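You operate a simulated robot arm through the tools that you are given. There is no shell and no other tool. Be economical: measure what you need, move in short steps, check, and stop when the job is done.

You run a simulated two-armed robot. Do the job below in one go: nothing can be reset, and whatever is moved stays where it is left.

TASK
Take the red roll and leave it on the top of the short bench. Take the blue roll and put it on the top of the short bench. Turn the lone white knob to 4. Set the blue gauge arm to 90. Set the bender lever to 90. Open the bottom drawer, put the white tee on the front of the wooden bench away in the inside of the bottom drawer, then shut the drawer. Take the silver nut and leave it on the top of the brown bench. The order is free. Set down upright: white tee. The blue gauge arm goes anticlockwise seen from above, to its stop. The bender lever goes anticlockwise seen from above, to its stop.

It is judged by the outcome, as a careful person would: the job done as asked, and still so three seconds after it is handed in. It fails if anything else is knocked over, pushed out of place, dropped, spilled or broken.

THE ROBOT
Two 7-joint arms with two-finger parallel grippers on one trunk, on a base that drives. Base frame: it is fixed to the floor where the robot stands at the start and does not move with it; the origin is under the middle of the robot, x ahead of it, y to its left, z up. Units: m, degrees, N and s.
The left shoulder is at the start at [0.069, 0.182, 1.111], the right one opposite. With the tool pointing down near the work surface each hand reaches from about 0.28 to 0.74 m from the robot's upright axis, wherever it stands, measured 20 degrees to its own side. Places, roughly: bender lever [-0.4, 0.8, 0.9]; blue gauge arm [0, 0.7, 0.9]; blue roll (10x3x10 cm) [0.6, 0.2, 0.8]; bottom drawer [4.6, 0.6, 0.6]; inside of the bottom drawer [4.7, 0.6, 0.5]; lone white knob [0.8, 0.6, 0.9]; red roll (10x3x10 cm) [0.5, 0.2, 0.8]; silver nut (4x4x3 cm) [-3, 0.2, 0.8]; top of the brown bench [1.6, -1.2, 0.8]; top of the short bench [0.1, -3.1, 0.8]; white tee (13x6x10 cm) [-3.1, 0.6, 0.9]. Payload 3.91 kg a hand.
The tool frame of a hand sits at the grasp point between the pads (the TCP): z along the fingers, y along the line on which they close. The tips reach 0.03 m beyond it. Largest opening 0.11 m; finger width 0.02, thickness 0.01; the body of the gripper, 0.048 by 0.112 m, starts 0.055 m behind the TCP.
Orientation is that of the tool frame in the base frame, as a unit quaternion [x, y, z, w]. With the fingers straight down and closing along the base's y, the tool's x points along the base's -x, its y along +y and its z along -z.

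THE INTERFACE
- The arms move only by the tool jog_arm. It takes "left_deltas", "right_deltas" or both (then of equal length, played together; a hand with none holds still); each is a list of rows, each a list of 2 entries, a list of its own where there are three numbers: the shift along the base's x, y, z in m, then the turn, a rotation vector about the base's x, y, z in degrees. In form: [[[tx, ty, tz], [ax, ay, az]], ...]. A call has 1 to 12 rows; each row shifts and turns the commanded pose from where the row before left it. "left_gripper" and "right_gripper" are, for a hand that has rows, the gripper command, from -1 (shut) to 1 (fully open), values between in proportion, set as the call begins (left out, the last holds). A row lasts 0.2 s, in which the tool goes at most 0.05 m and 8.6 degrees; a call with a longer step from one row to the next is refused whole, and so is a gripper value outside its range. A pose out of reach is approached as far as the arm can. The call stops where the force on the tool passes 40 N (or 10 N more than at its start, if that is more) or the arm is blocked; 0.2 s more then pass. Each finger travels about 0.072 m/s and halts on what it meets, pressing with about 41 N; the grip force reading is that of the motor and also rises with nothing between the fingers. The clock runs only during rows and for 0.2 s after the last one: add rows that do not move to give the fingers time. The reply holds the time, the measured pose of the TCP, the force on the tool along the base axes, the opening and the grip force, in the units named above and with some noise, with the torque about the TCP (base axes, N m) and any sound that the robot's microphone picked up.
- Cameras (640 x 400 px; columns grow to the right, rows downward): "scene" is now at [0.1694, 0.0757, 1.3087]; the picture's right is [0.87, -0.50, 0.00], its down [-0.25, -0.43, -0.87] and it looks along [0.43, 0.75, -0.50] (base axes); focal length 214 px, centre (320, 200). "left" rides on the left gripper at [0.072, -0.017, -0.103] in its tool frame; the picture's right is [0.23, 0.97, 0.00], its down [-0.76, 0.18, -0.62] and it looks along [-0.61, 0.14, 0.78] (tool axes); focal length 222 px, centre (320, 200). "right" rides on the right gripper at [0.072, 0.017, -0.103] in its tool frame; the picture's right is [-0.23, 0.97, 0.00], its down [-0.76, -0.18, -0.62] and it looks along [-0.61, -0.14, 0.78] (tool axes); focal length 222 px, centre (320, 200). There is no depth. A picture from a camera that has moved, and an enlarged one, comes with that camera's place and axes in the base frame and with its lens.
- get_image(camera): a new picture of that camera. No time passes.
- raise_lower(by): slides the trunk up (or, below 0, down) by that many m; the arms and the scene camera ride with it, the base frame stays. It gives what a move gives, with no picture.
- steer(legs): drives the robot by 1 to 6 legs, each [ahead, left, turn to the left] in m, m and degrees, along the robot's own axes; the way and the turn of a leg run together, so that a leg with both is an arc; at most 1.5 m and 180 degrees a leg. The arms and the cameras ride along, it lands a little off, and it stops where it bumps. It gives what a move gives.
- turn_head(pan, tilt): turns the head with the scene camera to pan (to the left, within 80 degrees either way) and tilt (down, from -29 to 69), counted from straight ahead of the robot. It gives what a move gives.
- zoom(camera, box): a new picture of the part [left, top, right, bottom] of that camera's present view, enlarged. No time passes.
- hand_in(): hands the job in; it is judged then, once.

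Work in short steps. Places have to be worked out from the pictures, the camera data and where the tool is seen: move nearer, look again, correct. Check each grasp and each placing, and mend what went wrong. You have 196 turns and 172 pictures in all, those below and enlarged ones among them. Open the grippers and draw the arms clear of the work before you hand the job in, unless the task says otherwise.

The tools are called as a command line: name --argument value ..., lists and objects as JSON in quotes. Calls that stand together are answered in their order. jog_arm: Moves the arms, as the interface text tells. Its arguments: {"type":"object","properties":{"left_deltas":{"type":"array","items":{"type":"array"}},"left_gripper":{"type":"number"},"right_deltas":{"type":"array","items":{"type":"array"}},"right_gripper":{"type":"number"}},"required":[]} The other tools are called the same way: raise_lower (by) slides the trunk up or down; steer (legs) drives the base; turn_head (pan, tilt) turns the head that bears the scene camera; get_image (camera) takes a picture; zoom (camera, box) takes an enlarged picture of a part of a camera's view; hand_in () hands the job in.

At the start:

```text
t: 0.0
left_tool_pos: [0.286, 0.4088, 1.2349]
left_orientation: [0.001, 1.0, 0.001, 0.001]
left_wrist_force: [0.0, -0.3, 0.2]
left_moment: [0.01, 0.01, -0.04]
left_finger_gap: 0.11
left_gripper_force: 0.1
right_tool_pos: [0.4321, 0.0039, 1.2353]
right_orientation: [0.0, 1.0, 0.0, 0.0]
right_wrist_force: [-0.7, -0.2, -0.2]
right_moment: [-0.01, 0.0, 0.0]
right_finger_gap: 0.1102
right_gripper_force: 0.0
trunk travel left (down, up): [-0.375, 0.139]
robot x, y, heading: [0.0009, 0.0019, 0.0]
head pan, tilt: [59.9, 29.8]
```

scene: 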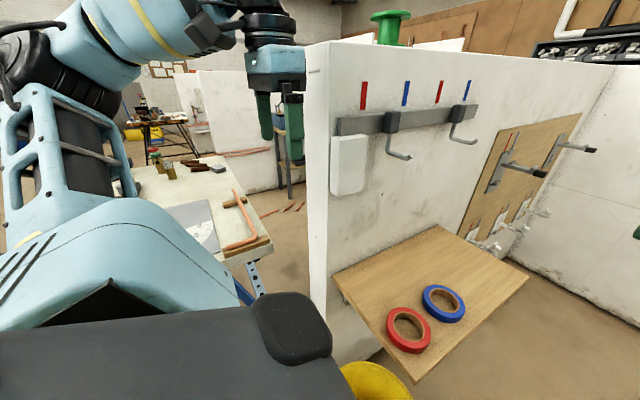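
right: 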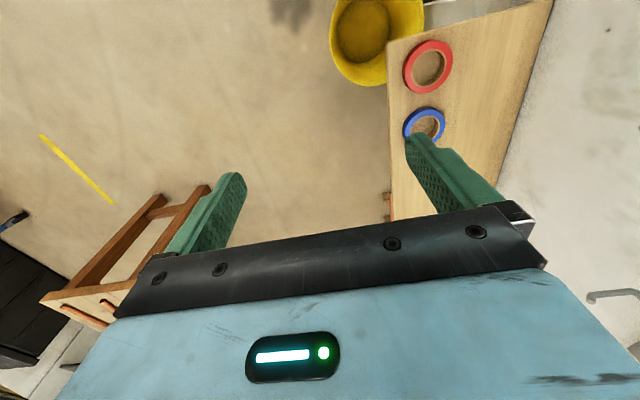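
left: 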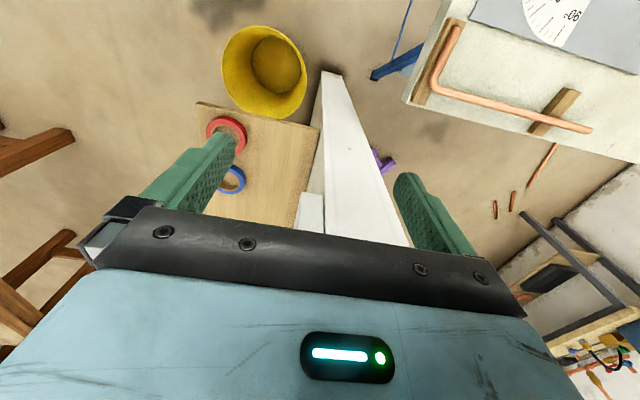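

I'll look around first: head toward the rolls and the surroundings.

turn_head --pan 20 --tilt 35

get_image --camera "scene"

turn_head --pan -60 --tilt 15

get_image --camera "scene"

```text
t: 1.1
left_tool_pos: [0.2849, 0.4103, 1.238]
left_orientation: [0.0, 1.0, 0.0, 0.001]
left_wrist_force: [1.1, 0.4, -0.5]
left_moment: [-0.01, -0.02, -0.05]
left_finger_gap: 0.11
left_gripper_force: 0.1
right_tool_pos: [0.4323, 0.0047, 1.2345]
right_orientation: [0.0, 1.0, 0.0, 0.0]
right_wrist_force: [-0.1, 0.3, -0.1]
right_moment: [-0.03, 0.02, 0.02]
right_finger_gap: 0.1099
right_gripper_force: 0.1
trunk travel left (down, up): [-0.375, 0.139]
robot x, y, heading: [-0.0027, 0.0015, 0.3]
head pan, tilt: [20.0, 35.0]
```

```text
168 pictures are left
camera scene: at [0.2068, 0.0276, 1.3007], right [0.34, -0.94, 0.0], down [-0.54, -0.2, -0.82], along [0.77, 0.28, -0.57], focal length 214 px, centre (320, 200)
```

scene: 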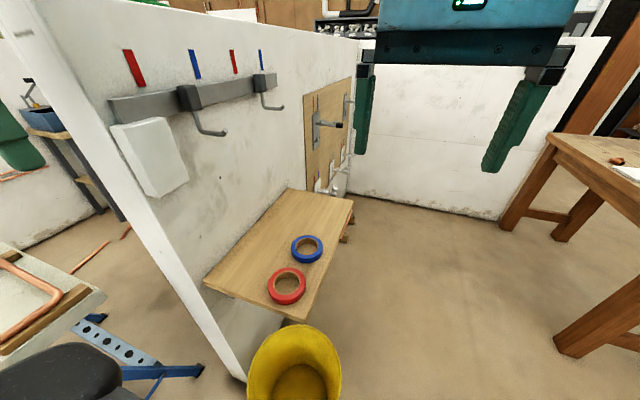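

```text
t: 2.6
left_tool_pos: [0.286, 0.4097, 1.236]
left_orientation: [0.0, 1.0, 0.001, 0.001]
left_wrist_force: [-0.5, 0.5, 0.0]
left_moment: [0.03, 0.02, 0.02]
left_finger_gap: 0.1101
left_gripper_force: 0.1
right_tool_pos: [0.4322, 0.0022, 1.2357]
right_orientation: [-0.001, 1.0, 0.001, 0.0]
right_wrist_force: [0.8, 0.1, 0.8]
right_moment: [0.01, 0.0, -0.03]
right_finger_gap: 0.1101
right_gripper_force: 0.1
trunk travel left (down, up): [-0.375, 0.139]
robot x, y, heading: [-0.0067, 0.0019, 0.1]
head pan, tilt: [-60.0, 15.0]
```

```text
167 pictures are left
camera scene: at [0.1708, -0.0835, 1.3327], right [-0.87, -0.5, 0.0], down [-0.13, 0.22, -0.97], along [0.48, -0.84, -0.26], focal length 214 px, centre (320, 200)
```

scene: 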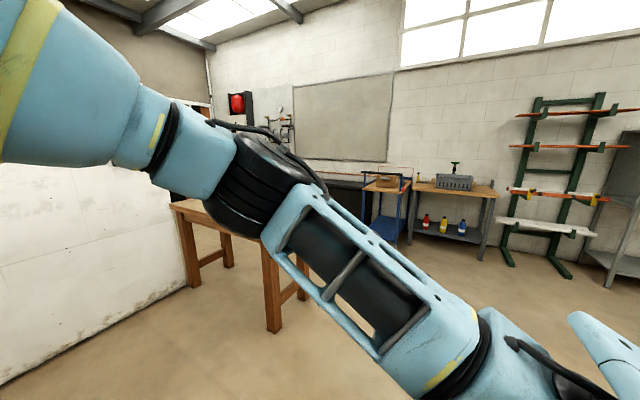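

Both rolls lie on the shelf near (0.48,0.21) and (0.62,0.21). I zoom on them for size and at the board for the knob.

turn_head --pan 35 --tilt 40

zoom --camera "scene" --box '[200, 150, 520, 350]'

zoom --camera "scene" --box '[320, 0, 480, 100]'

```text
t: 4.3
left_tool_pos: [0.2855, 0.409, 1.2359]
left_orientation: [0.0, 1.0, 0.0, 0.001]
left_wrist_force: [-0.5, -0.2, 0.5]
left_moment: [0.0, -0.05, -0.01]
left_finger_gap: 0.11
left_gripper_force: 0.0
right_tool_pos: [0.4306, 0.0049, 1.2345]
right_orientation: [0.0, 1.0, 0.001, 0.0]
right_wrist_force: [0.0, 0.5, -0.7]
right_moment: [0.01, 0.01, 0.05]
right_finger_gap: 0.1098
right_gripper_force: 0.0
trunk travel left (down, up): [-0.375, 0.139]
robot x, y, heading: [0.0015, 0.0006, -0.0]
head pan, tilt: [35.0, 40.0]
```

```text
2.00 times, centred on (360, 250) of scene
camera zoom: at [0.1937, 0.0461, 1.2931], right [0.57, -0.82, 0.0], down [-0.53, -0.37, -0.77], along [0.63, 0.44, -0.64], focal length 429 px, centre (240, 100)
```

zoom: 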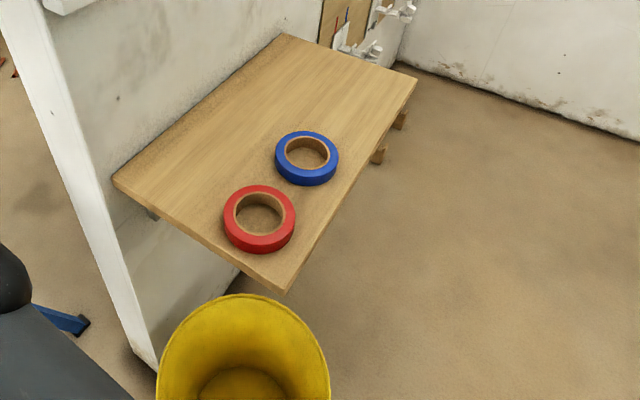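

```text
4.00 times, centred on (400, 50) of scene
camera zoom: at [0.1937, 0.0461, 1.2931], right [0.57, -0.82, 0.0], down [-0.53, -0.37, -0.77], along [0.63, 0.44, -0.64], focal length 858 px, centre (0, 800)
```

zoom: 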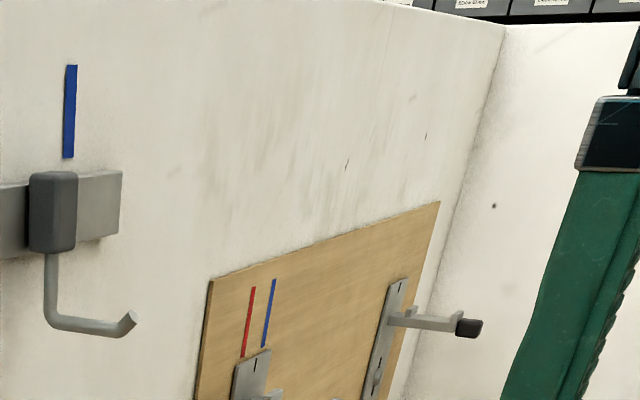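

Red top ≈ (0.494,0.223,0.80), blue ≈ (0.632,0.224,0.80). The left hand takes the blue first; right moves aside.

jog_arm --left_deltas '[[[0, -0.045, 0], [0, 0, 0]], [[0, -0.045, 0], [0, 0, 0]], [[0, -0.045, 0], [0, 0, 0]], [[0.015, -0.045, 0], [0, 0, 0]], [[0.048, -0.01, 0], [0, 0, 0]], [[0.048, -0.01, 0], [0, 0, 0]], [[0.048, -0.01, -0.01], [0, 0, 0]], [[0.046, -0.016, -0.01], [0, 0, 0]], [[0.046, 0, -0.01], [0, 0, 0]], [[0.046, 0, -0.01], [0, 0, 0]], [[0.046, 0, -0.01], [0, 0, 0]], [[0, 0, -0.04], [0, 0, 0]]]' --right_deltas '[[[0, -0.03, 0], [0, 0, 0]], [[0, -0.03, 0], [0, 0, 0]], [[0, -0.03, 0], [0, 0, 0]], [[0, -0.03, 0], [0, 0, 0]], [[0, 0, 0], [0, 0, 0]], [[0, 0, 0], [0, 0, 0]], [[0, 0, 0], [0, 0, 0]], [[0, 0, 0], [0, 0, 0]], [[0, 0, 0], [0, 0, 0]], [[0, 0, 0], [0, 0, 0]], [[0, 0, 0], [0, 0, 0]], [[0, 0, 0], [0, 0, 0]]]' --left_gripper 0.1

jog_arm --left_deltas '[[[0, 0, -0.04], [0, 0, 0]], [[0, 0, -0.04], [0, 0, 0]], [[0, 0, -0.03], [0, 0, 0]]]'

get_image --camera "left"

```text
t: 6.9
left_tool_pos: [0.5697, 0.2417, 1.1221]
left_orientation: [0.0, 1.0, 0.0, 0.001]
left_wrist_force: [-0.2, 0.1, -0.2]
left_moment: [0.02, 0.01, 0.0]
left_finger_gap: 0.0605
left_gripper_force: 0.0
left hand out of reach, approached as far as the arm can: row 8, 9, 10, 11
right_tool_pos: [0.4318, -0.1173, 1.2361]
right_orientation: [0.0, 1.0, 0.0, 0.0]
right_wrist_force: [0.1, -0.2, -0.4]
right_moment: [-0.02, -0.01, -0.01]
right_finger_gap: 0.11
right_gripper_force: 0.1
trunk travel left (down, up): [-0.375, 0.139]
robot x, y, heading: [-0.0008, 0.0022, -0.2]
head pan, tilt: [35.0, 40.0]
```

```text
t: 7.7
left_tool_pos: [0.5704, 0.2428, 1.0093]
left_orientation: [0.0, 1.0, -0.002, 0.001]
left_wrist_force: [-0.4, -0.2, 0.4]
left_moment: [-0.01, -0.02, -0.02]
left_finger_gap: 0.0605
left_gripper_force: 0.1
right_tool_pos: [0.4323, -0.1175, 1.2376]
right_orientation: [-0.001, 1.0, 0.0, 0.0]
right_wrist_force: [0.5, 0.5, 0.3]
right_moment: [0.02, 0.01, -0.01]
right_finger_gap: 0.1102
right_gripper_force: 0.0
trunk travel left (down, up): [-0.375, 0.139]
robot x, y, heading: [0.0007, 0.0017, 0.1]
head pan, tilt: [35.0, 40.0]
```

```text
164 pictures are left
camera left: at [0.4963, 0.2249, 1.1123], right [-0.23, 0.97, 0.0], down [0.76, 0.18, 0.62], along [0.61, 0.14, -0.78], focal length 222 px, centre (320, 200)
```

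left: 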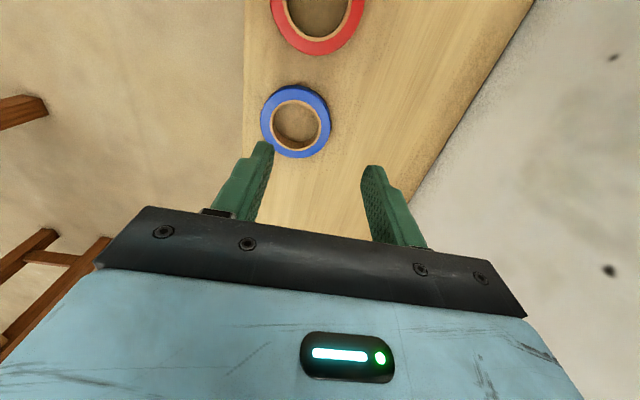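

Blue appears near (0.61–0.63, 0.217). I move over its near wall and down to z≈0.88.

jog_arm --left_deltas '[[[0.015, -0.02, -0.03], [0, 0, 0]], [[0.015, -0.02, -0.03], [0, 0, 0]], [[0.015, -0.02, -0.03], [0, 0, 0]], [[0, -0.005, -0.03], [0, 0, 0]], [[0, 0, 0], [0, 0, 0]]]' --left_gripper -0.1

get_image --camera "left"

zoom --camera "scene" --box '[280, 150, 440, 250]'

```text
t: 8.9
left_tool_pos: [0.5966, 0.2078, 0.9053]
left_orientation: [-0.001, 1.0, 0.0, 0.001]
left_wrist_force: [0.0, 0.4, 0.5]
left_moment: [0.0, 0.02, 0.03]
left_finger_gap: 0.0496
left_gripper_force: 0.1
left hand out of reach, approached as far as the arm can: row 2, 3, 4
right_tool_pos: [0.4313, -0.1174, 1.2348]
right_orientation: [0.0, 1.0, -0.001, 0.001]
right_wrist_force: [0.7, -0.8, 0.6]
right_moment: [-0.01, 0.03, 0.0]
right_finger_gap: 0.11
right_gripper_force: 0.1
trunk travel left (down, up): [-0.375, 0.139]
robot x, y, heading: [-0.0025, 0.0007, 0.1]
head pan, tilt: [35.0, 40.0]
```

```text
163 pictures are left
camera left: at [0.523, 0.1899, 1.0089], right [-0.23, 0.97, 0.0], down [0.76, 0.18, 0.62], along [0.61, 0.14, -0.78], focal length 222 px, centre (320, 200)
```

left: 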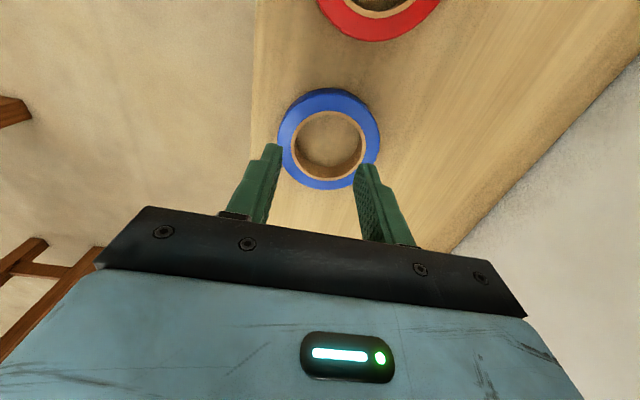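

```text
4.00 times, centred on (360, 200) of scene
camera zoom: at [0.1934, 0.046, 1.2932], right [0.57, -0.82, 0.0], down [-0.53, -0.37, -0.77], along [0.63, 0.44, -0.64], focal length 858 px, centre (160, 200)
```

zoom: 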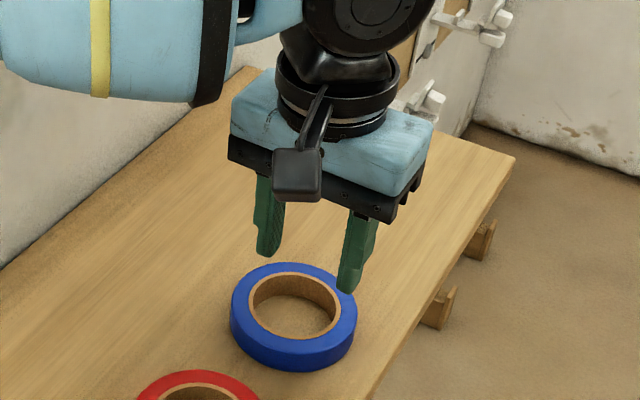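

Left reaches its limit near x≈0.6, so I'll grip the blue ring's near diagonal wall instead: turn −45° and go over (0.581,0.188).

jog_arm --left_deltas '[[[-0.004, -0.003, 0], [0, 0, -7.5]], [[-0.003, -0.003, 0], [0, 0, -7.5]], [[-0.003, -0.003, 0], [0, 0, -7.5]], [[-0.002, -0.003, 0], [0, 0, -7.5]], [[-0.002, -0.004, -0.02], [0, 0, -7.5]], [[-0.002, -0.004, -0.02], [0, 0, -7.5]], [[0, 0, 0], [0, 0, 0]]]'

get_image --camera "left"

zoom --camera "scene" --box '[280, 150, 440, 250]'

```text
t: 10.5
left_tool_pos: [0.5756, 0.1927, 0.8695]
left_orientation: [0.384, 0.923, 0.0, 0.0]
left_wrist_force: [-0.9, -0.5, -1.1]
left_moment: [-0.01, -0.06, 0.0]
left_finger_gap: 0.0496
left_gripper_force: 0.1
left hand out of reach, approached as far as the arm can: row 6
right_tool_pos: [0.4323, -0.1188, 1.2363]
right_orientation: [0.0, 1.0, 0.0, 0.0]
right_wrist_force: [-0.7, 0.3, -0.5]
right_moment: [0.0, -0.01, -0.01]
right_finger_gap: 0.1102
right_gripper_force: 0.1
trunk travel left (down, up): [-0.375, 0.139]
robot x, y, heading: [-0.0, -0.0039, -0.0]
head pan, tilt: [35.0, 40.0]
```

```text
161 pictures are left
camera left: at [0.5107, 0.232, 0.9725], right [0.53, 0.85, 0.0], down [0.66, -0.41, 0.62], along [0.53, -0.33, -0.78], focal length 222 px, centre (320, 200)
```

left: 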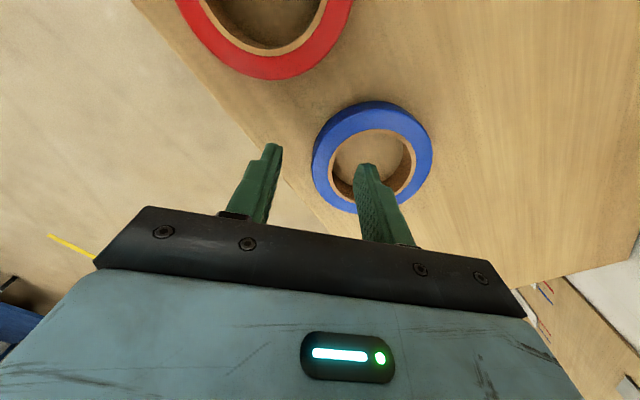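

```text
4.00 times, centred on (360, 200) of scene
camera zoom: at [0.1932, 0.0454, 1.2932], right [0.57, -0.82, 0.0], down [-0.53, -0.37, -0.77], along [0.63, 0.44, -0.64], focal length 858 px, centre (160, 200)
```

zoom: 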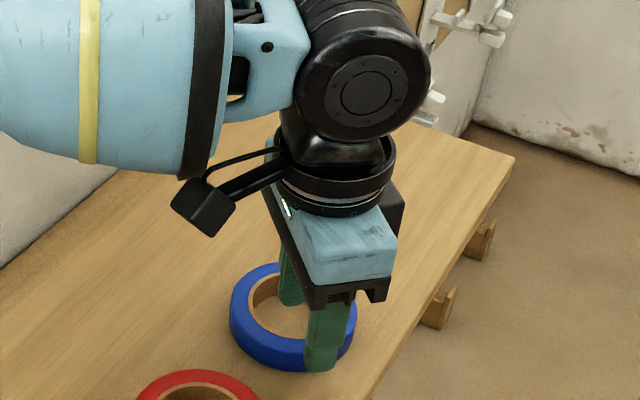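

Fingers straddle the ring's near wall. I descend gradually toward z≈0.81.

jog_arm --left_deltas '[[[0.001, 0, -0.015], [0, 0, 0]], [[0.001, 0, -0.015], [0, 0, 0]], [[0, 0, -0.015], [0, 0, 0]], [[0, 0, -0.01], [0, 0, 0]], [[0, 0, 0], [0, 0, 0]]]'

get_image --camera "left"

zoom --camera "scene" --box '[280, 150, 440, 250]'

```text
t: 11.4
left_tool_pos: [0.5769, 0.1978, 0.8291]
left_orientation: [0.381, 0.924, 0.0, 0.008]
left_wrist_force: [-12.5, 6.0, 21.5]
left_moment: [-0.13, 1.06, -0.43]
left_finger_gap: 0.0517
left_gripper_force: 2.2
left hand out of reach, approached as far as the arm can: row 4
right_tool_pos: [0.4303, -0.1167, 1.2349]
right_orientation: [0.001, 1.0, 0.0, 0.001]
right_wrist_force: [0.5, 0.2, -0.6]
right_moment: [-0.01, 0.01, -0.02]
right_finger_gap: 0.1099
right_gripper_force: 0.0
trunk travel left (down, up): [-0.375, 0.139]
robot x, y, heading: [-0.0014, -0.0004, 0.1]
head pan, tilt: [35.0, 40.0]
stopped in row 4 (left hand): the force on the tool passed its limit at 47 N (the readings are from after the stop); the commanded pose is now the measured one
```

```text
159 pictures are left
camera left: at [0.5109, 0.2357, 0.9324], right [0.53, 0.85, 0.0], down [0.66, -0.41, 0.64], along [0.54, -0.33, -0.77], focal length 222 px, centre (320, 200)
```

left: 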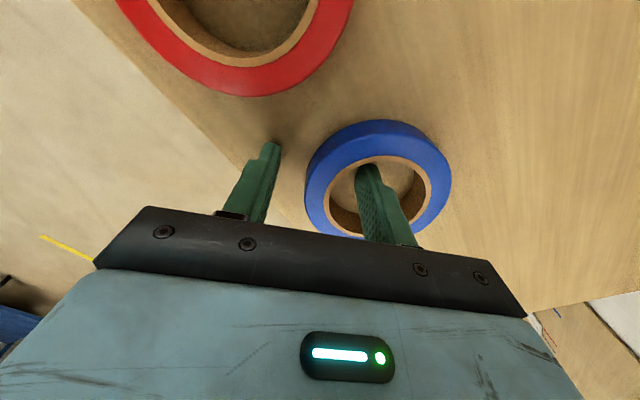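

```text
4.00 times, centred on (360, 200) of scene
camera zoom: at [0.192, 0.0469, 1.2935], right [0.57, -0.82, 0.0], down [-0.53, -0.37, -0.77], along [0.63, 0.44, -0.64], focal length 858 px, centre (160, 200)
```

zoom: 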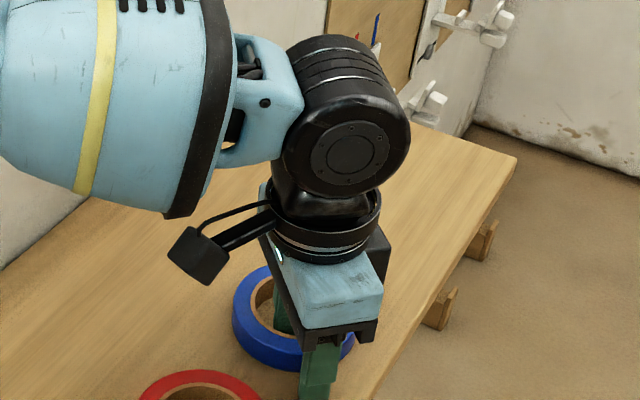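

Contact at z≈0.829 with some sideways force. I need to see whether a tip touches ring or shelf.

zoom --camera "scene" --box '[310, 200, 390, 270]'

zoom --camera "left" --box '[220, 100, 480, 262]'

```text
5.71 times, centred on (350, 235) of scene
camera zoom: at [0.192, 0.0469, 1.2935], right [0.57, -0.82, 0.0], down [-0.53, -0.37, -0.77], along [0.63, 0.44, -0.64], focal length 1226 px, centre (149, 0)
```

zoom: 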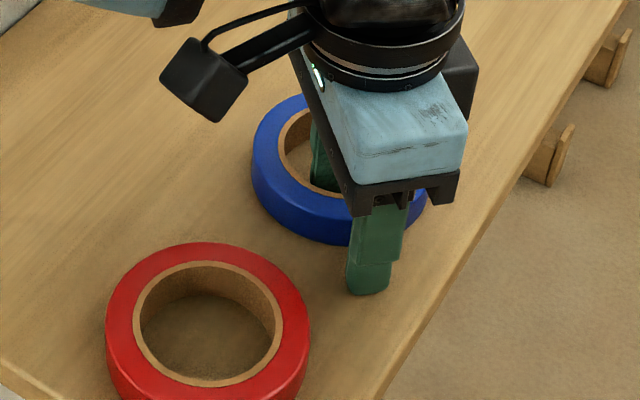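

```text
2.46 times, centred on (350, 181) of left
camera zoom: at [0.5109, 0.2357, 0.9324], right [0.53, 0.85, 0.0], down [0.66, -0.41, 0.64], along [0.54, -0.33, -0.77], focal length 547 px, centre (246, 247)
```

zoom: 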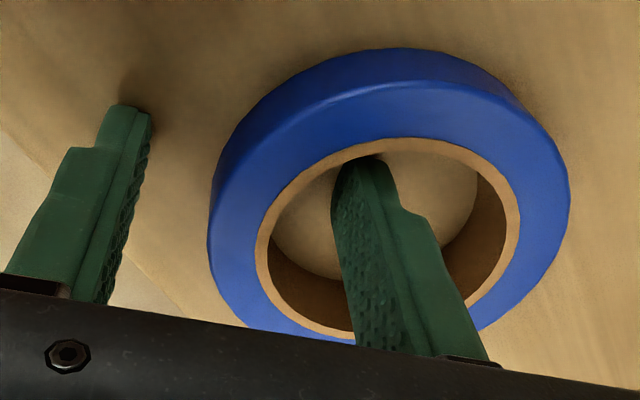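

Both tips rest on the shelf (shelf ≈0.797), with the ring wall between them. I ease up 4 mm and close.

jog_arm --left_deltas '[[[0, 0, 0.005], [0, 0, 0]], [[0, 0, 0], [0, 0, 0]]]'

jog_arm --left_deltas '[[[0, 0, 0], [0, 0, 0]], [[0, 0, 0], [0, 0, 0]], [[0, 0, 0], [0, 0, 0]], [[0, 0, 0], [0, 0, 0]]]' --left_gripper -1

get_image --camera "left"

```text
t: 12.1
left_tool_pos: [0.5777, 0.1962, 0.8324]
left_orientation: [0.382, 0.924, -0.001, 0.009]
left_wrist_force: [-0.4, 0.2, 0.6]
left_moment: [-0.01, 0.0, -0.06]
left_finger_gap: 0.0495
left_gripper_force: 0.0
right_tool_pos: [0.4317, -0.1168, 1.2358]
right_orientation: [-0.001, 1.0, -0.001, 0.0]
right_wrist_force: [-0.4, -0.8, 0.5]
right_moment: [0.02, -0.03, 0.02]
right_finger_gap: 0.1099
right_gripper_force: 0.1
trunk travel left (down, up): [-0.375, 0.139]
robot x, y, heading: [0.0021, 0.0002, 0.1]
head pan, tilt: [35.0, 40.0]
```

```text
t: 13.1
left_tool_pos: [0.5779, 0.1957, 0.8322]
left_orientation: [0.382, 0.924, 0.0, 0.009]
left_wrist_force: [-0.1, -0.2, 0.4]
left_moment: [-0.02, 0.03, -0.01]
left_finger_gap: 0.0151
left_gripper_force: 40.9
right_tool_pos: [0.4318, -0.1183, 1.2357]
right_orientation: [0.0, 1.0, 0.0, -0.001]
right_wrist_force: [0.8, 0.2, 0.0]
right_moment: [0.02, 0.03, -0.02]
right_finger_gap: 0.1102
right_gripper_force: 0.1
trunk travel left (down, up): [-0.375, 0.139]
robot x, y, heading: [0.0017, 0.0017, -0.1]
head pan, tilt: [35.0, 40.0]
```

```text
155 pictures are left
camera left: at [0.5118, 0.2352, 0.9344], right [0.53, 0.85, 0.0], down [0.66, -0.41, 0.64], along [0.54, -0.33, -0.77], focal length 222 px, centre (320, 200)
```

left: 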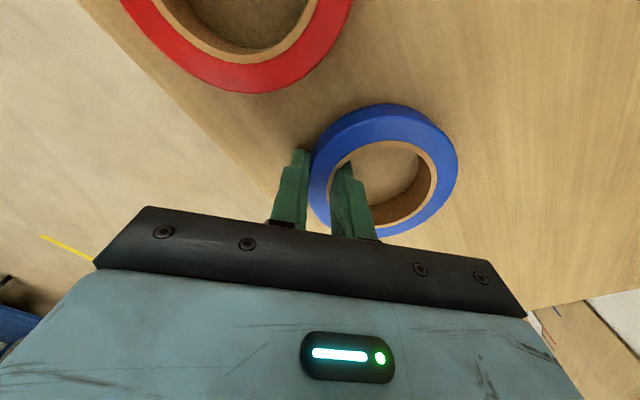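

Gripped (gap 15 mm). Lift and pull the left hand back to roughly (0.3,0.33,1.03).

jog_arm --left_deltas '[[[0, 0, 0.03], [0, 0, 0]], [[0, 0, 0.04], [0, 0, 0]], [[0, 0, 0.045], [0, 0, 0]], [[-0.03, 0, 0.035], [0, 0, 0]], [[-0.045, 0, 0.02], [0, 0, 0]], [[-0.045, 0, 0.01], [0, 0, 0]], [[-0.045, 0.01, 0.01], [0, 0, 0]], [[-0.045, 0.02, 0.01], [0, 0, 0]], [[-0.03, 0.03, 0.01], [0, 0, 0]], [[-0.03, 0.03, 0.01], [0, 0, 0]], [[0, 0.03, 0], [0, 0, 0]]]'

get_image --camera "scene"

```text
refused: row 8 steps farther than a row can; nothing moved
```

```text
154 pictures are left
camera scene: at [0.1937, 0.0464, 1.2931], right [0.57, -0.82, 0.0], down [-0.53, -0.37, -0.77], along [0.63, 0.44, -0.64], focal length 214 px, centre (320, 200)
```

scene: 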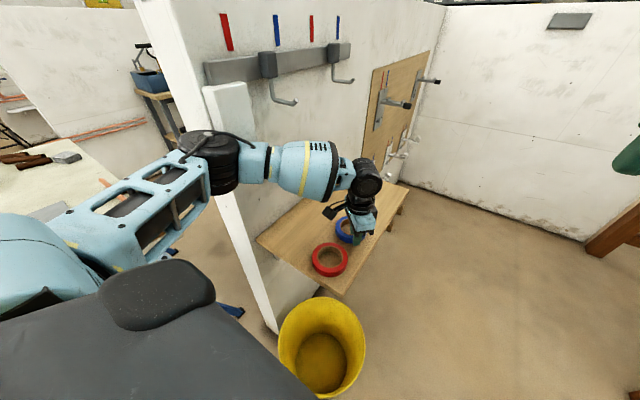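

A step was slightly too long; I resend with smaller rows.

jog_arm --left_deltas '[[[0, 0, 0.03], [0, 0, 0]], [[0, 0, 0.04], [0, 0, 0]], [[0, 0, 0.045], [0, 0, 0]], [[-0.03, 0, 0.035], [0, 0, 0]], [[-0.045, 0, 0.01], [0, 0, 0]], [[-0.045, 0, 0.01], [0, 0, 0]], [[-0.045, 0.01, 0.01], [0, 0, 0]], [[-0.04, 0.02, 0.01], [0, 0, 0]], [[-0.03, 0.03, 0.01], [0, 0, 0]], [[-0.03, 0.03, 0.01], [0, 0, 0]], [[0, 0.03, 0], [0, 0, 0]]]'

get_image --camera "scene"

get_image --camera "left"

```text
t: 15.4
left_tool_pos: [0.3143, 0.3162, 1.0421]
left_orientation: [0.383, 0.924, -0.001, 0.008]
left_wrist_force: [0.3, -0.2, -1.1]
left_moment: [-0.03, 0.03, 0.02]
left_finger_gap: 0.0151
left_gripper_force: 41.2
right_tool_pos: [0.434, -0.1171, 1.2351]
right_orientation: [0.0, 1.0, 0.0, 0.0]
right_wrist_force: [-0.1, 0.1, 0.7]
right_moment: [0.02, 0.0, -0.02]
right_finger_gap: 0.11
right_gripper_force: 0.1
trunk travel left (down, up): [-0.375, 0.139]
robot x, y, heading: [-0.0001, 0.0024, -0.1]
head pan, tilt: [35.0, 40.0]
```

```text
153 pictures are left
camera scene: at [0.1941, 0.0472, 1.293], right [0.57, -0.82, 0.0], down [-0.53, -0.37, -0.77], along [0.63, 0.44, -0.64], focal length 214 px, centre (320, 200)
```

scene: 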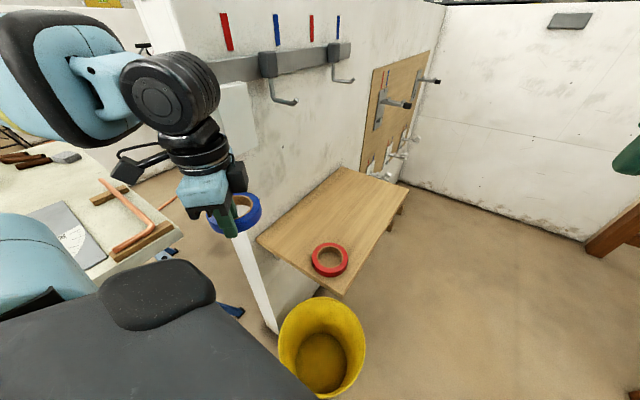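

```text
152 pictures are left
camera left: at [0.2473, 0.3552, 1.1443], right [0.53, 0.85, 0.0], down [0.66, -0.41, 0.64], along [0.54, -0.34, -0.77], focal length 222 px, centre (320, 200)
```

left: 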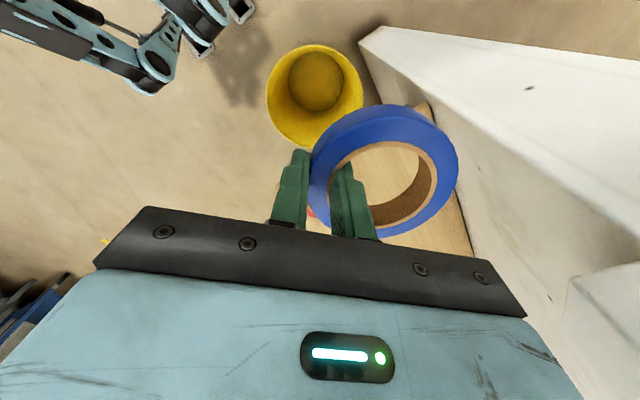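

Blue held. Now the right hand goes over the red ring's near wall: target (0.482,0.175), z≈0.92.

jog_arm --right_deltas '[[[0.01, 0.035, -0.03], [0, 0, 0]], [[0.01, 0.035, -0.03], [0, 0, 0]], [[0.01, 0.035, -0.03], [0, 0, 0]], [[0.01, 0.035, -0.03], [0, 0, 0]], [[0.008, 0.035, -0.03], [0, 0, 0]], [[0, 0.035, -0.03], [0, 0, 0]], [[0, 0.035, -0.03], [0, 0, 0]], [[0, 0.035, -0.03], [0, 0, 0]], [[0, 0.012, -0.04], [0, 0, 0]], [[0, 0, -0.03], [0, 0, 0]]]' --right_gripper -0.1

get_image --camera "right"

zoom --camera "scene" --box '[240, 160, 440, 310]'

```text
t: 17.6
left_tool_pos: [0.3127, 0.3159, 1.0427]
left_orientation: [0.382, 0.924, 0.0, 0.008]
left_wrist_force: [0.1, 0.1, -0.1]
left_moment: [-0.04, 0.01, -0.04]
left_finger_gap: 0.015
left_gripper_force: 40.9
right_tool_pos: [0.4866, 0.1679, 0.9238]
right_orientation: [0.01, 1.0, 0.001, 0.0]
right_wrist_force: [0.1, -0.1, -0.7]
right_moment: [0.02, -0.03, 0.0]
right_finger_gap: 0.0494
right_gripper_force: 0.1
trunk travel left (down, up): [-0.375, 0.139]
robot x, y, heading: [-0.0009, 0.0026, 0.0]
head pan, tilt: [35.0, 40.0]
```

```text
151 pictures are left
camera right: at [0.4141, 0.1847, 1.027], right [0.25, 0.97, 0.0], down [0.76, -0.19, 0.62], along [0.6, -0.15, -0.78], focal length 222 px, centre (320, 200)
```

right: 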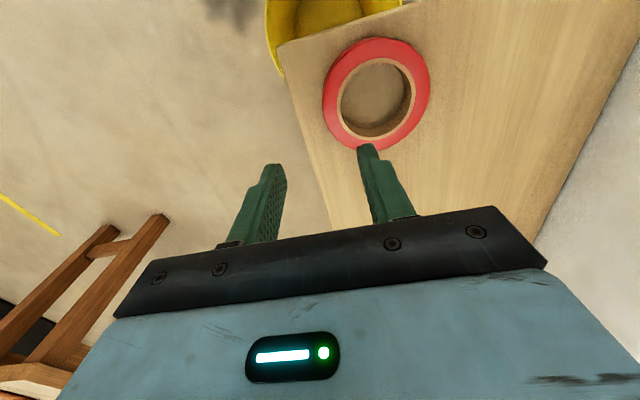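

```text
2.67 times, centred on (340, 235) of scene
camera zoom: at [0.1936, 0.047, 1.2931], right [0.57, -0.82, 0.0], down [-0.53, -0.37, -0.77], along [0.63, 0.44, -0.64], focal length 572 px, centre (267, 107)
```

zoom: 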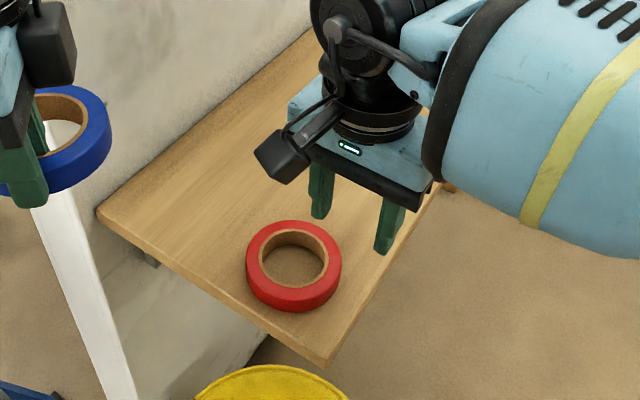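

Red centre ≈(0.473,0.218). Shift to (0.474,0.177) and lower to z≈0.835.

jog_arm --right_deltas '[[[-0.012, 0.009, 0], [0, 0, 0]], [[0, 0, -0.03], [0, 0, 0]], [[0, 0, -0.02], [0, 0, 0]], [[0, 0, 0], [0, 0, 0]]]'

get_image --camera "right"

```text
t: 18.6
left_tool_pos: [0.3122, 0.3144, 1.0428]
left_orientation: [0.381, 0.924, -0.001, 0.008]
left_wrist_force: [0.2, 0.3, -0.8]
left_moment: [-0.05, 0.02, 0.02]
left_finger_gap: 0.0149
left_gripper_force: 41.1
right_tool_pos: [0.4803, 0.1714, 0.8765]
right_orientation: [0.016, 1.0, 0.001, 0.002]
right_wrist_force: [1.2, 0.9, 0.2]
right_moment: [0.01, 0.02, 0.02]
right_finger_gap: 0.0495
right_gripper_force: 0.0
trunk travel left (down, up): [-0.375, 0.139]
robot x, y, heading: [-0.001, -0.0007, 0.0]
head pan, tilt: [35.0, 40.0]
```

```text
149 pictures are left
camera right: at [0.4082, 0.1903, 0.9794], right [0.26, 0.97, 0.0], down [0.75, -0.2, 0.62], along [0.6, -0.16, -0.78], focal length 222 px, centre (320, 200)
```

right: 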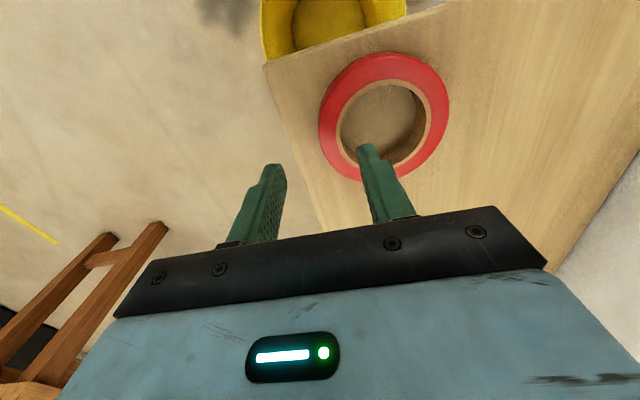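

Shift ~1 cm toward −x and continue down.

jog_arm --right_deltas '[[[-0.012, 0.004, 0], [0, 0, 0]], [[0, 0, -0.015], [0, 0, 0]], [[0, 0, -0.01], [0, 0, 0]], [[0, 0, 0], [0, 0, 0]]]'

zoom --camera "right" --box '[220, 40, 480, 240]'

```text
t: 19.6
left_tool_pos: [0.3131, 0.3156, 1.0435]
left_orientation: [0.382, 0.924, 0.0, 0.008]
left_wrist_force: [0.5, -0.7, -1.0]
left_moment: [-0.03, 0.04, -0.01]
left_finger_gap: 0.0149
left_gripper_force: 40.7
right_tool_pos: [0.4724, 0.1752, 0.8508]
right_orientation: [0.019, 1.0, 0.001, 0.001]
right_wrist_force: [1.1, 1.0, 0.5]
right_moment: [-0.01, 0.03, -0.02]
right_finger_gap: 0.0493
right_gripper_force: 0.0
trunk travel left (down, up): [-0.375, 0.139]
robot x, y, heading: [0.0054, -0.0005, 0.1]
head pan, tilt: [35.0, 40.0]
```

```text
2.00 times, centred on (350, 140) of right
camera zoom: at [0.3997, 0.1939, 0.9541], right [0.26, 0.96, 0.0], down [0.75, -0.21, 0.62], along [0.6, -0.16, -0.78], focal length 444 px, centre (260, 320)
```

zoom: 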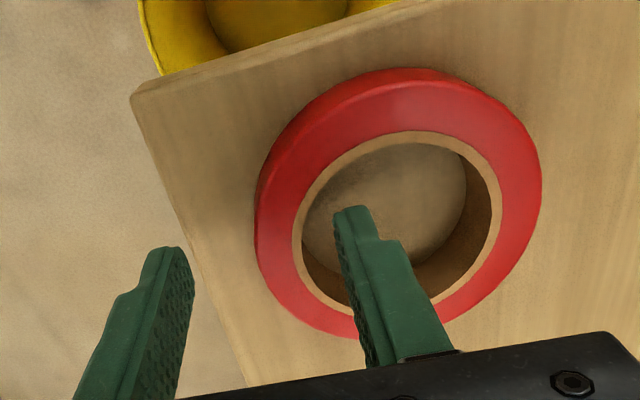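

Inner finger is inside the hole. Down ~15 mm more, then close.

jog_arm --right_deltas '[[[0, 0, -0.01], [0, 0, 0]], [[0, 0, -0.007], [0, 0, 0]], [[0, 0, 0], [0, 0, 0]]]'

jog_arm --right_deltas '[[[0, 0, 0], [0, 0, 0]], [[0, 0, 0], [0, 0, 0]], [[0, 0, 0], [0, 0, 0]], [[0, 0, 0], [0, 0, 0]]]' --right_gripper -1

get_image --camera "right"

```text
t: 20.4
left_tool_pos: [0.3125, 0.315, 1.0429]
left_orientation: [0.382, 0.924, -0.001, 0.009]
left_wrist_force: [0.1, 0.1, -0.8]
left_moment: [-0.03, 0.01, -0.03]
left_finger_gap: 0.0151
left_gripper_force: 41.2
right_tool_pos: [0.4735, 0.1733, 0.8333]
right_orientation: [0.02, 1.0, 0.0, 0.001]
right_wrist_force: [-0.6, -0.9, 0.2]
right_moment: [-0.03, 0.01, 0.01]
right_finger_gap: 0.0493
right_gripper_force: 0.1
trunk travel left (down, up): [-0.375, 0.139]
robot x, y, heading: [0.0005, -0.0005, 0.2]
head pan, tilt: [35.0, 40.0]
```

```text
t: 21.4
left_tool_pos: [0.3117, 0.3145, 1.0434]
left_orientation: [0.381, 0.924, 0.0, 0.009]
left_wrist_force: [0.6, 0.1, -1.1]
left_moment: [-0.04, 0.0, 0.02]
left_finger_gap: 0.0151
left_gripper_force: 41.1
right_tool_pos: [0.4722, 0.1736, 0.8317]
right_orientation: [0.019, 1.0, -0.001, 0.001]
right_wrist_force: [11.1, 4.5, 30.2]
right_moment: [0.24, -0.4, -0.14]
right_finger_gap: 0.017
right_gripper_force: 41.4
trunk travel left (down, up): [-0.375, 0.139]
robot x, y, heading: [-0.0014, 0.0054, -0.1]
head pan, tilt: [35.0, 40.0]
```

```text
147 pictures are left
camera right: at [0.3997, 0.1929, 0.934], right [0.26, 0.96, 0.0], down [0.75, -0.21, 0.62], along [0.6, -0.17, -0.78], focal length 222 px, centre (320, 200)
```

right: 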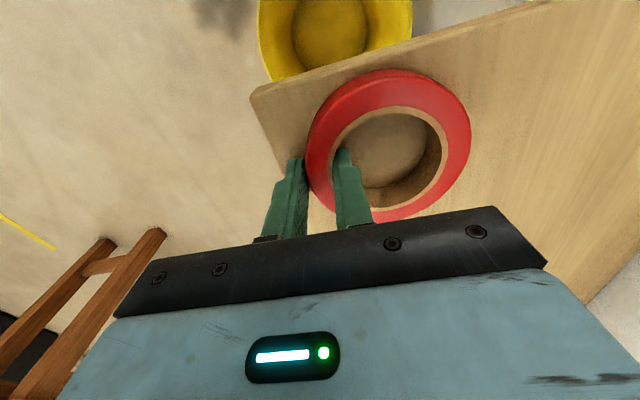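

Gripped; lift and retreat the right hand to its own side.

jog_arm --right_deltas '[[[0, 0, 0.02], [0, 0, 0]], [[0, 0, 0.04], [0, 0, 0]], [[0, 0, 0.045], [0, 0, 0]], [[0, 0, 0.045], [0, 0, 0]], [[0, -0.03, 0.03], [0, 0, 0]], [[0, -0.045, 0.01], [0, 0, 0]], [[0, -0.045, 0.01], [0, 0, 0]], [[0, -0.045, 0.01], [0, 0, 0]], [[-0.02, -0.045, 0], [0, 0, 0]], [[-0.03, -0.03, 0], [0, 0, 0]]]'

turn_head --pan 0 --tilt 40

get_image --camera "scene"

```text
t: 23.6
left_tool_pos: [0.3126, 0.3157, 1.0425]
left_orientation: [0.381, 0.924, -0.001, 0.008]
left_wrist_force: [1.0, 0.5, -1.2]
left_moment: [0.0, -0.02, -0.02]
left_finger_gap: 0.0153
left_gripper_force: 40.9
right_tool_pos: [0.4081, -0.0504, 1.0422]
right_orientation: [0.0, 1.0, 0.001, 0.002]
right_wrist_force: [-0.1, -0.3, 0.0]
right_moment: [-0.04, 0.0, 0.0]
right_finger_gap: 0.0168
right_gripper_force: 40.8
trunk travel left (down, up): [-0.375, 0.139]
robot x, y, heading: [0.0001, -0.0003, 0.1]
head pan, tilt: [35.0, 40.0]
```

```text
t: 24.7
left_tool_pos: [0.3135, 0.3149, 1.0421]
left_orientation: [0.382, 0.924, -0.001, 0.008]
left_wrist_force: [-0.1, -0.1, -1.6]
left_moment: [-0.02, -0.02, 0.01]
left_finger_gap: 0.015
left_gripper_force: 40.8
right_tool_pos: [0.4088, -0.0505, 1.0424]
right_orientation: [0.001, 1.0, 0.0, 0.0]
right_wrist_force: [-0.2, 0.6, -1.0]
right_moment: [-0.02, -0.01, 0.05]
right_finger_gap: 0.0172
right_gripper_force: 41.2
trunk travel left (down, up): [-0.375, 0.139]
robot x, y, heading: [-0.0024, -0.0028, 0.2]
head pan, tilt: [0.0, 40.0]
```

```text
146 pictures are left
camera scene: at [0.2091, -0.0022, 1.2931], right [0.0, -1.0, 0.0], down [-0.64, 0.0, -0.77], along [0.77, 0.0, -0.64], focal length 214 px, centre (320, 200)
```

scene: 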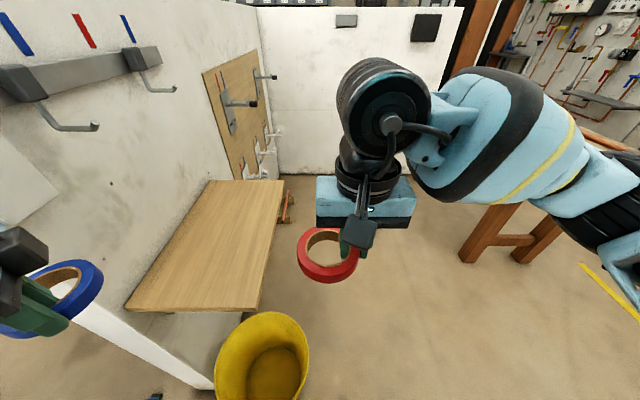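

Both rolls held. Look to the right for the drive to the short bench.

turn_head --pan -80 --tilt 30

get_image --camera "scene"

```text
t: 26.2
left_tool_pos: [0.3123, 0.3148, 1.043]
left_orientation: [0.382, 0.924, -0.001, 0.009]
left_wrist_force: [-0.5, 0.3, -0.8]
left_moment: [0.0, 0.01, 0.01]
left_finger_gap: 0.0151
left_gripper_force: 41.3
right_tool_pos: [0.4094, -0.0506, 1.0421]
right_orientation: [0.0, 1.0, 0.0, 0.001]
right_wrist_force: [-0.8, 0.4, -0.4]
right_moment: [-0.05, 0.0, -0.03]
right_finger_gap: 0.0169
right_gripper_force: 40.9
trunk travel left (down, up): [-0.375, 0.139]
robot x, y, heading: [-0.0014, 0.0014, -0.2]
head pan, tilt: [-80.0, 30.0]
```

```text
145 pictures are left
camera scene: at [0.14, -0.0914, 1.3085], right [-0.98, -0.17, 0.0], down [-0.09, 0.49, -0.87], along [0.15, -0.85, -0.5], focal length 214 px, centre (320, 200)
```

scene: 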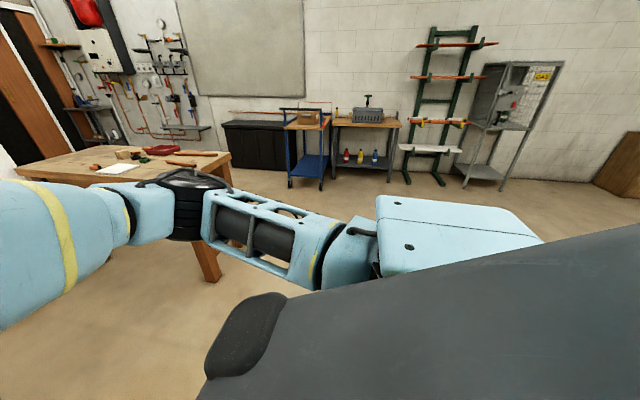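

Path looks clear. Strafe right 1 m, turn right 90°, forward 0.85 m, then look.

steer --legs '[[0, -1.0, 0], [0, 0, -90], [0.85, 0, 0]]'

turn_head --pan 0 --tilt 25

get_image --camera "scene"

```text
t: 43.6
left_tool_pos: [0.1755, -2.2146, 1.0418]
left_orientation: [0.944, 0.33, -0.007, 0.004]
left_wrist_force: [0.0, -0.2, -0.6]
left_moment: [0.05, 0.03, -0.04]
left_finger_gap: 0.015
left_gripper_force: 40.7
right_tool_pos: [-0.1967, -2.2707, 1.0426]
right_orientation: [0.746, 0.666, 0.0, 0.0]
right_wrist_force: [0.1, -0.7, -0.1]
right_moment: [0.0, 0.02, 0.0]
right_finger_gap: 0.0157
right_gripper_force: 40.4
trunk travel left (down, up): [-0.375, 0.139]
robot x, y, heading: [-0.1001, -1.8729, -96.3]
head pan, tilt: [-80.0, 30.0]
```

```text
t: 45.1
left_tool_pos: [0.1768, -2.2153, 1.0419]
left_orientation: [0.943, 0.332, -0.006, 0.004]
left_wrist_force: [-0.4, 0.0, -0.8]
left_moment: [0.03, 0.0, 0.02]
left_finger_gap: 0.0152
left_gripper_force: 41.5
right_tool_pos: [-0.1975, -2.2696, 1.0416]
right_orientation: [0.746, 0.666, 0.0, 0.0]
right_wrist_force: [0.3, 0.9, -1.1]
right_moment: [0.01, 0.04, -0.01]
right_finger_gap: 0.0158
right_gripper_force: 41.2
trunk travel left (down, up): [-0.375, 0.139]
robot x, y, heading: [-0.1044, -1.8711, -96.2]
head pan, tilt: [0.0, 25.0]
```

```text
144 pictures are left
camera scene: at [-0.1255, -2.0867, 1.3164], right [-0.99, 0.11, 0.0], down [0.05, 0.42, -0.91], along [-0.1, -0.9, -0.42], focal length 214 px, centre (320, 200)
```

scene: 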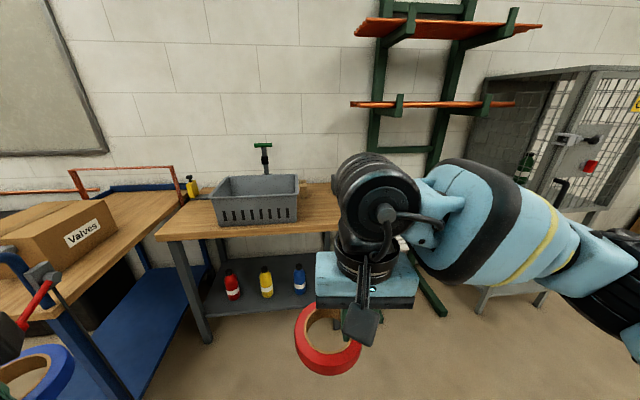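

Bench with crate ahead (front edge y≈-2.9); free spots left and right of the crate. I straighten and approach partway.

steer --legs '[[0, 0, 6.2], [0.3, 0.14, 0]]'

get_image --camera "scene"

get_image --camera "left"

```text
t: 47.9
left_tool_pos: [0.3585, -2.4832, 1.0431]
left_orientation: [0.924, 0.382, -0.007, 0.005]
left_wrist_force: [0.3, -0.4, 0.2]
left_moment: [0.03, 0.06, 0.0]
left_finger_gap: 0.0149
left_gripper_force: 41.1
right_tool_pos: [-0.0076, -2.5786, 1.043]
right_orientation: [0.708, 0.706, 0.0, 0.0]
right_wrist_force: [0.1, 0.0, -0.1]
right_moment: [0.0, 0.06, -0.01]
right_finger_gap: 0.0156
right_gripper_force: 40.7
trunk travel left (down, up): [-0.375, 0.139]
robot x, y, heading: [0.0445, -2.1739, -90.0]
head pan, tilt: [0.0, 25.0]
```

```text
143 pictures are left
camera scene: at [0.0435, -2.3888, 1.3164], right [-1.0, 0.0, 0.0], down [0.0, 0.42, -0.91], along [0.0, -0.91, -0.42], focal length 214 px, centre (320, 200)
```

scene: 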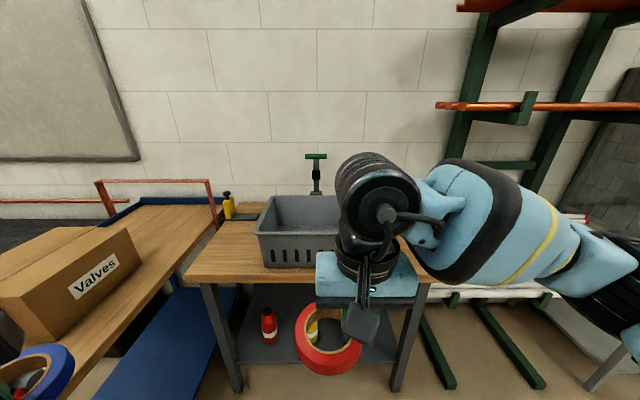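

```text
142 pictures are left
camera left: at [0.3971, -2.42, 1.1446], right [0.85, -0.53, 0.0], down [-0.41, -0.66, 0.64], along [-0.34, -0.54, -0.77], focal length 222 px, centre (320, 200)
```

left: 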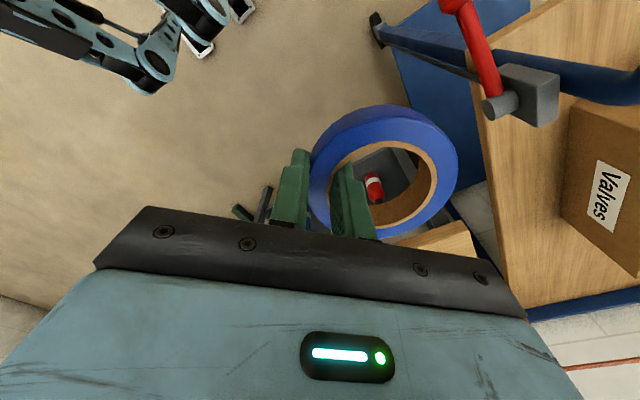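

Bench top spans x −0.31…0.47, front y≈−2.9, crate x −0.12…0.25. Tuck the left hand in and up a bit, drive 0.28 m forward, check the left side.

jog_arm --left_deltas '[[[-0.03, 0, 0.03], [0, 0, 0]], [[-0.03, 0, 0.03], [0, 0, 0]]]'

steer --legs '[[0.28, 0, 0]]'

turn_head --pan 35 --tilt 35

get_image --camera "scene"

```text
t: 48.5
left_tool_pos: [0.2984, -2.4838, 1.1034]
left_orientation: [0.924, 0.382, -0.006, 0.004]
left_wrist_force: [-0.2, 0.6, -0.2]
left_moment: [0.04, 0.03, 0.01]
left_finger_gap: 0.015
left_gripper_force: 40.7
right_tool_pos: [-0.0083, -2.5784, 1.0422]
right_orientation: [0.708, 0.706, 0.0, 0.0]
right_wrist_force: [-0.4, 0.3, -0.6]
right_moment: [0.01, 0.02, -0.01]
right_finger_gap: 0.0156
right_gripper_force: 41.0
trunk travel left (down, up): [-0.375, 0.139]
robot x, y, heading: [0.0424, -2.1698, -90.1]
head pan, tilt: [0.0, 25.0]
```

```text
t: 50.5
left_tool_pos: [0.2975, -2.7693, 1.1037]
left_orientation: [0.924, 0.384, -0.005, 0.006]
left_wrist_force: [-0.6, 0.8, -0.3]
left_moment: [0.07, 0.05, 0.02]
left_finger_gap: 0.0149
left_gripper_force: 41.5
right_tool_pos: [-0.0073, -2.8646, 1.0414]
right_orientation: [0.707, 0.707, 0.0, -0.001]
right_wrist_force: [1.1, 0.3, -1.6]
right_moment: [0.0, 0.02, 0.03]
right_finger_gap: 0.0152
right_gripper_force: 40.7
trunk travel left (down, up): [-0.375, 0.139]
robot x, y, heading: [0.047, -2.452, -90.0]
head pan, tilt: [0.0, 25.0]
```

```text
t: 51.5
left_tool_pos: [0.2988, -2.7687, 1.1032]
left_orientation: [0.923, 0.384, -0.007, 0.005]
left_wrist_force: [-0.4, 0.8, -0.7]
left_moment: [0.04, -0.01, 0.0]
left_finger_gap: 0.0149
left_gripper_force: 40.9
right_tool_pos: [-0.0067, -2.8637, 1.0421]
right_orientation: [0.707, 0.707, 0.0, 0.0]
right_wrist_force: [0.6, 0.1, -0.8]
right_moment: [-0.02, -0.01, -0.03]
right_finger_gap: 0.0155
right_gripper_force: 41.0
trunk travel left (down, up): [-0.375, 0.139]
robot x, y, heading: [0.0418, -2.4524, -89.9]
head pan, tilt: [35.0, 35.0]
```

```text
141 pictures are left
camera scene: at [0.0942, -2.6537, 1.3007], right [-0.82, -0.57, 0.0], down [-0.33, 0.47, -0.82], along [0.47, -0.67, -0.57], focal length 214 px, centre (320, 200)
```

scene: 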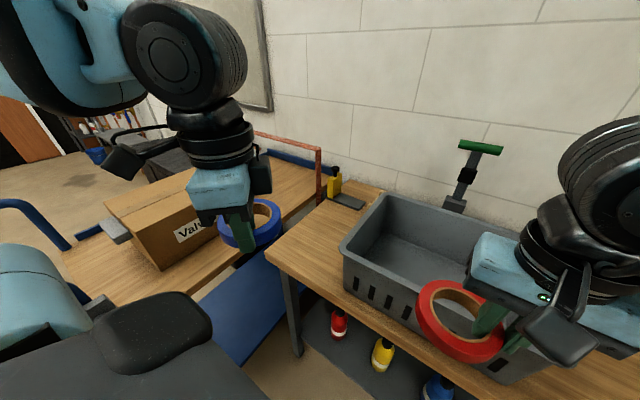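

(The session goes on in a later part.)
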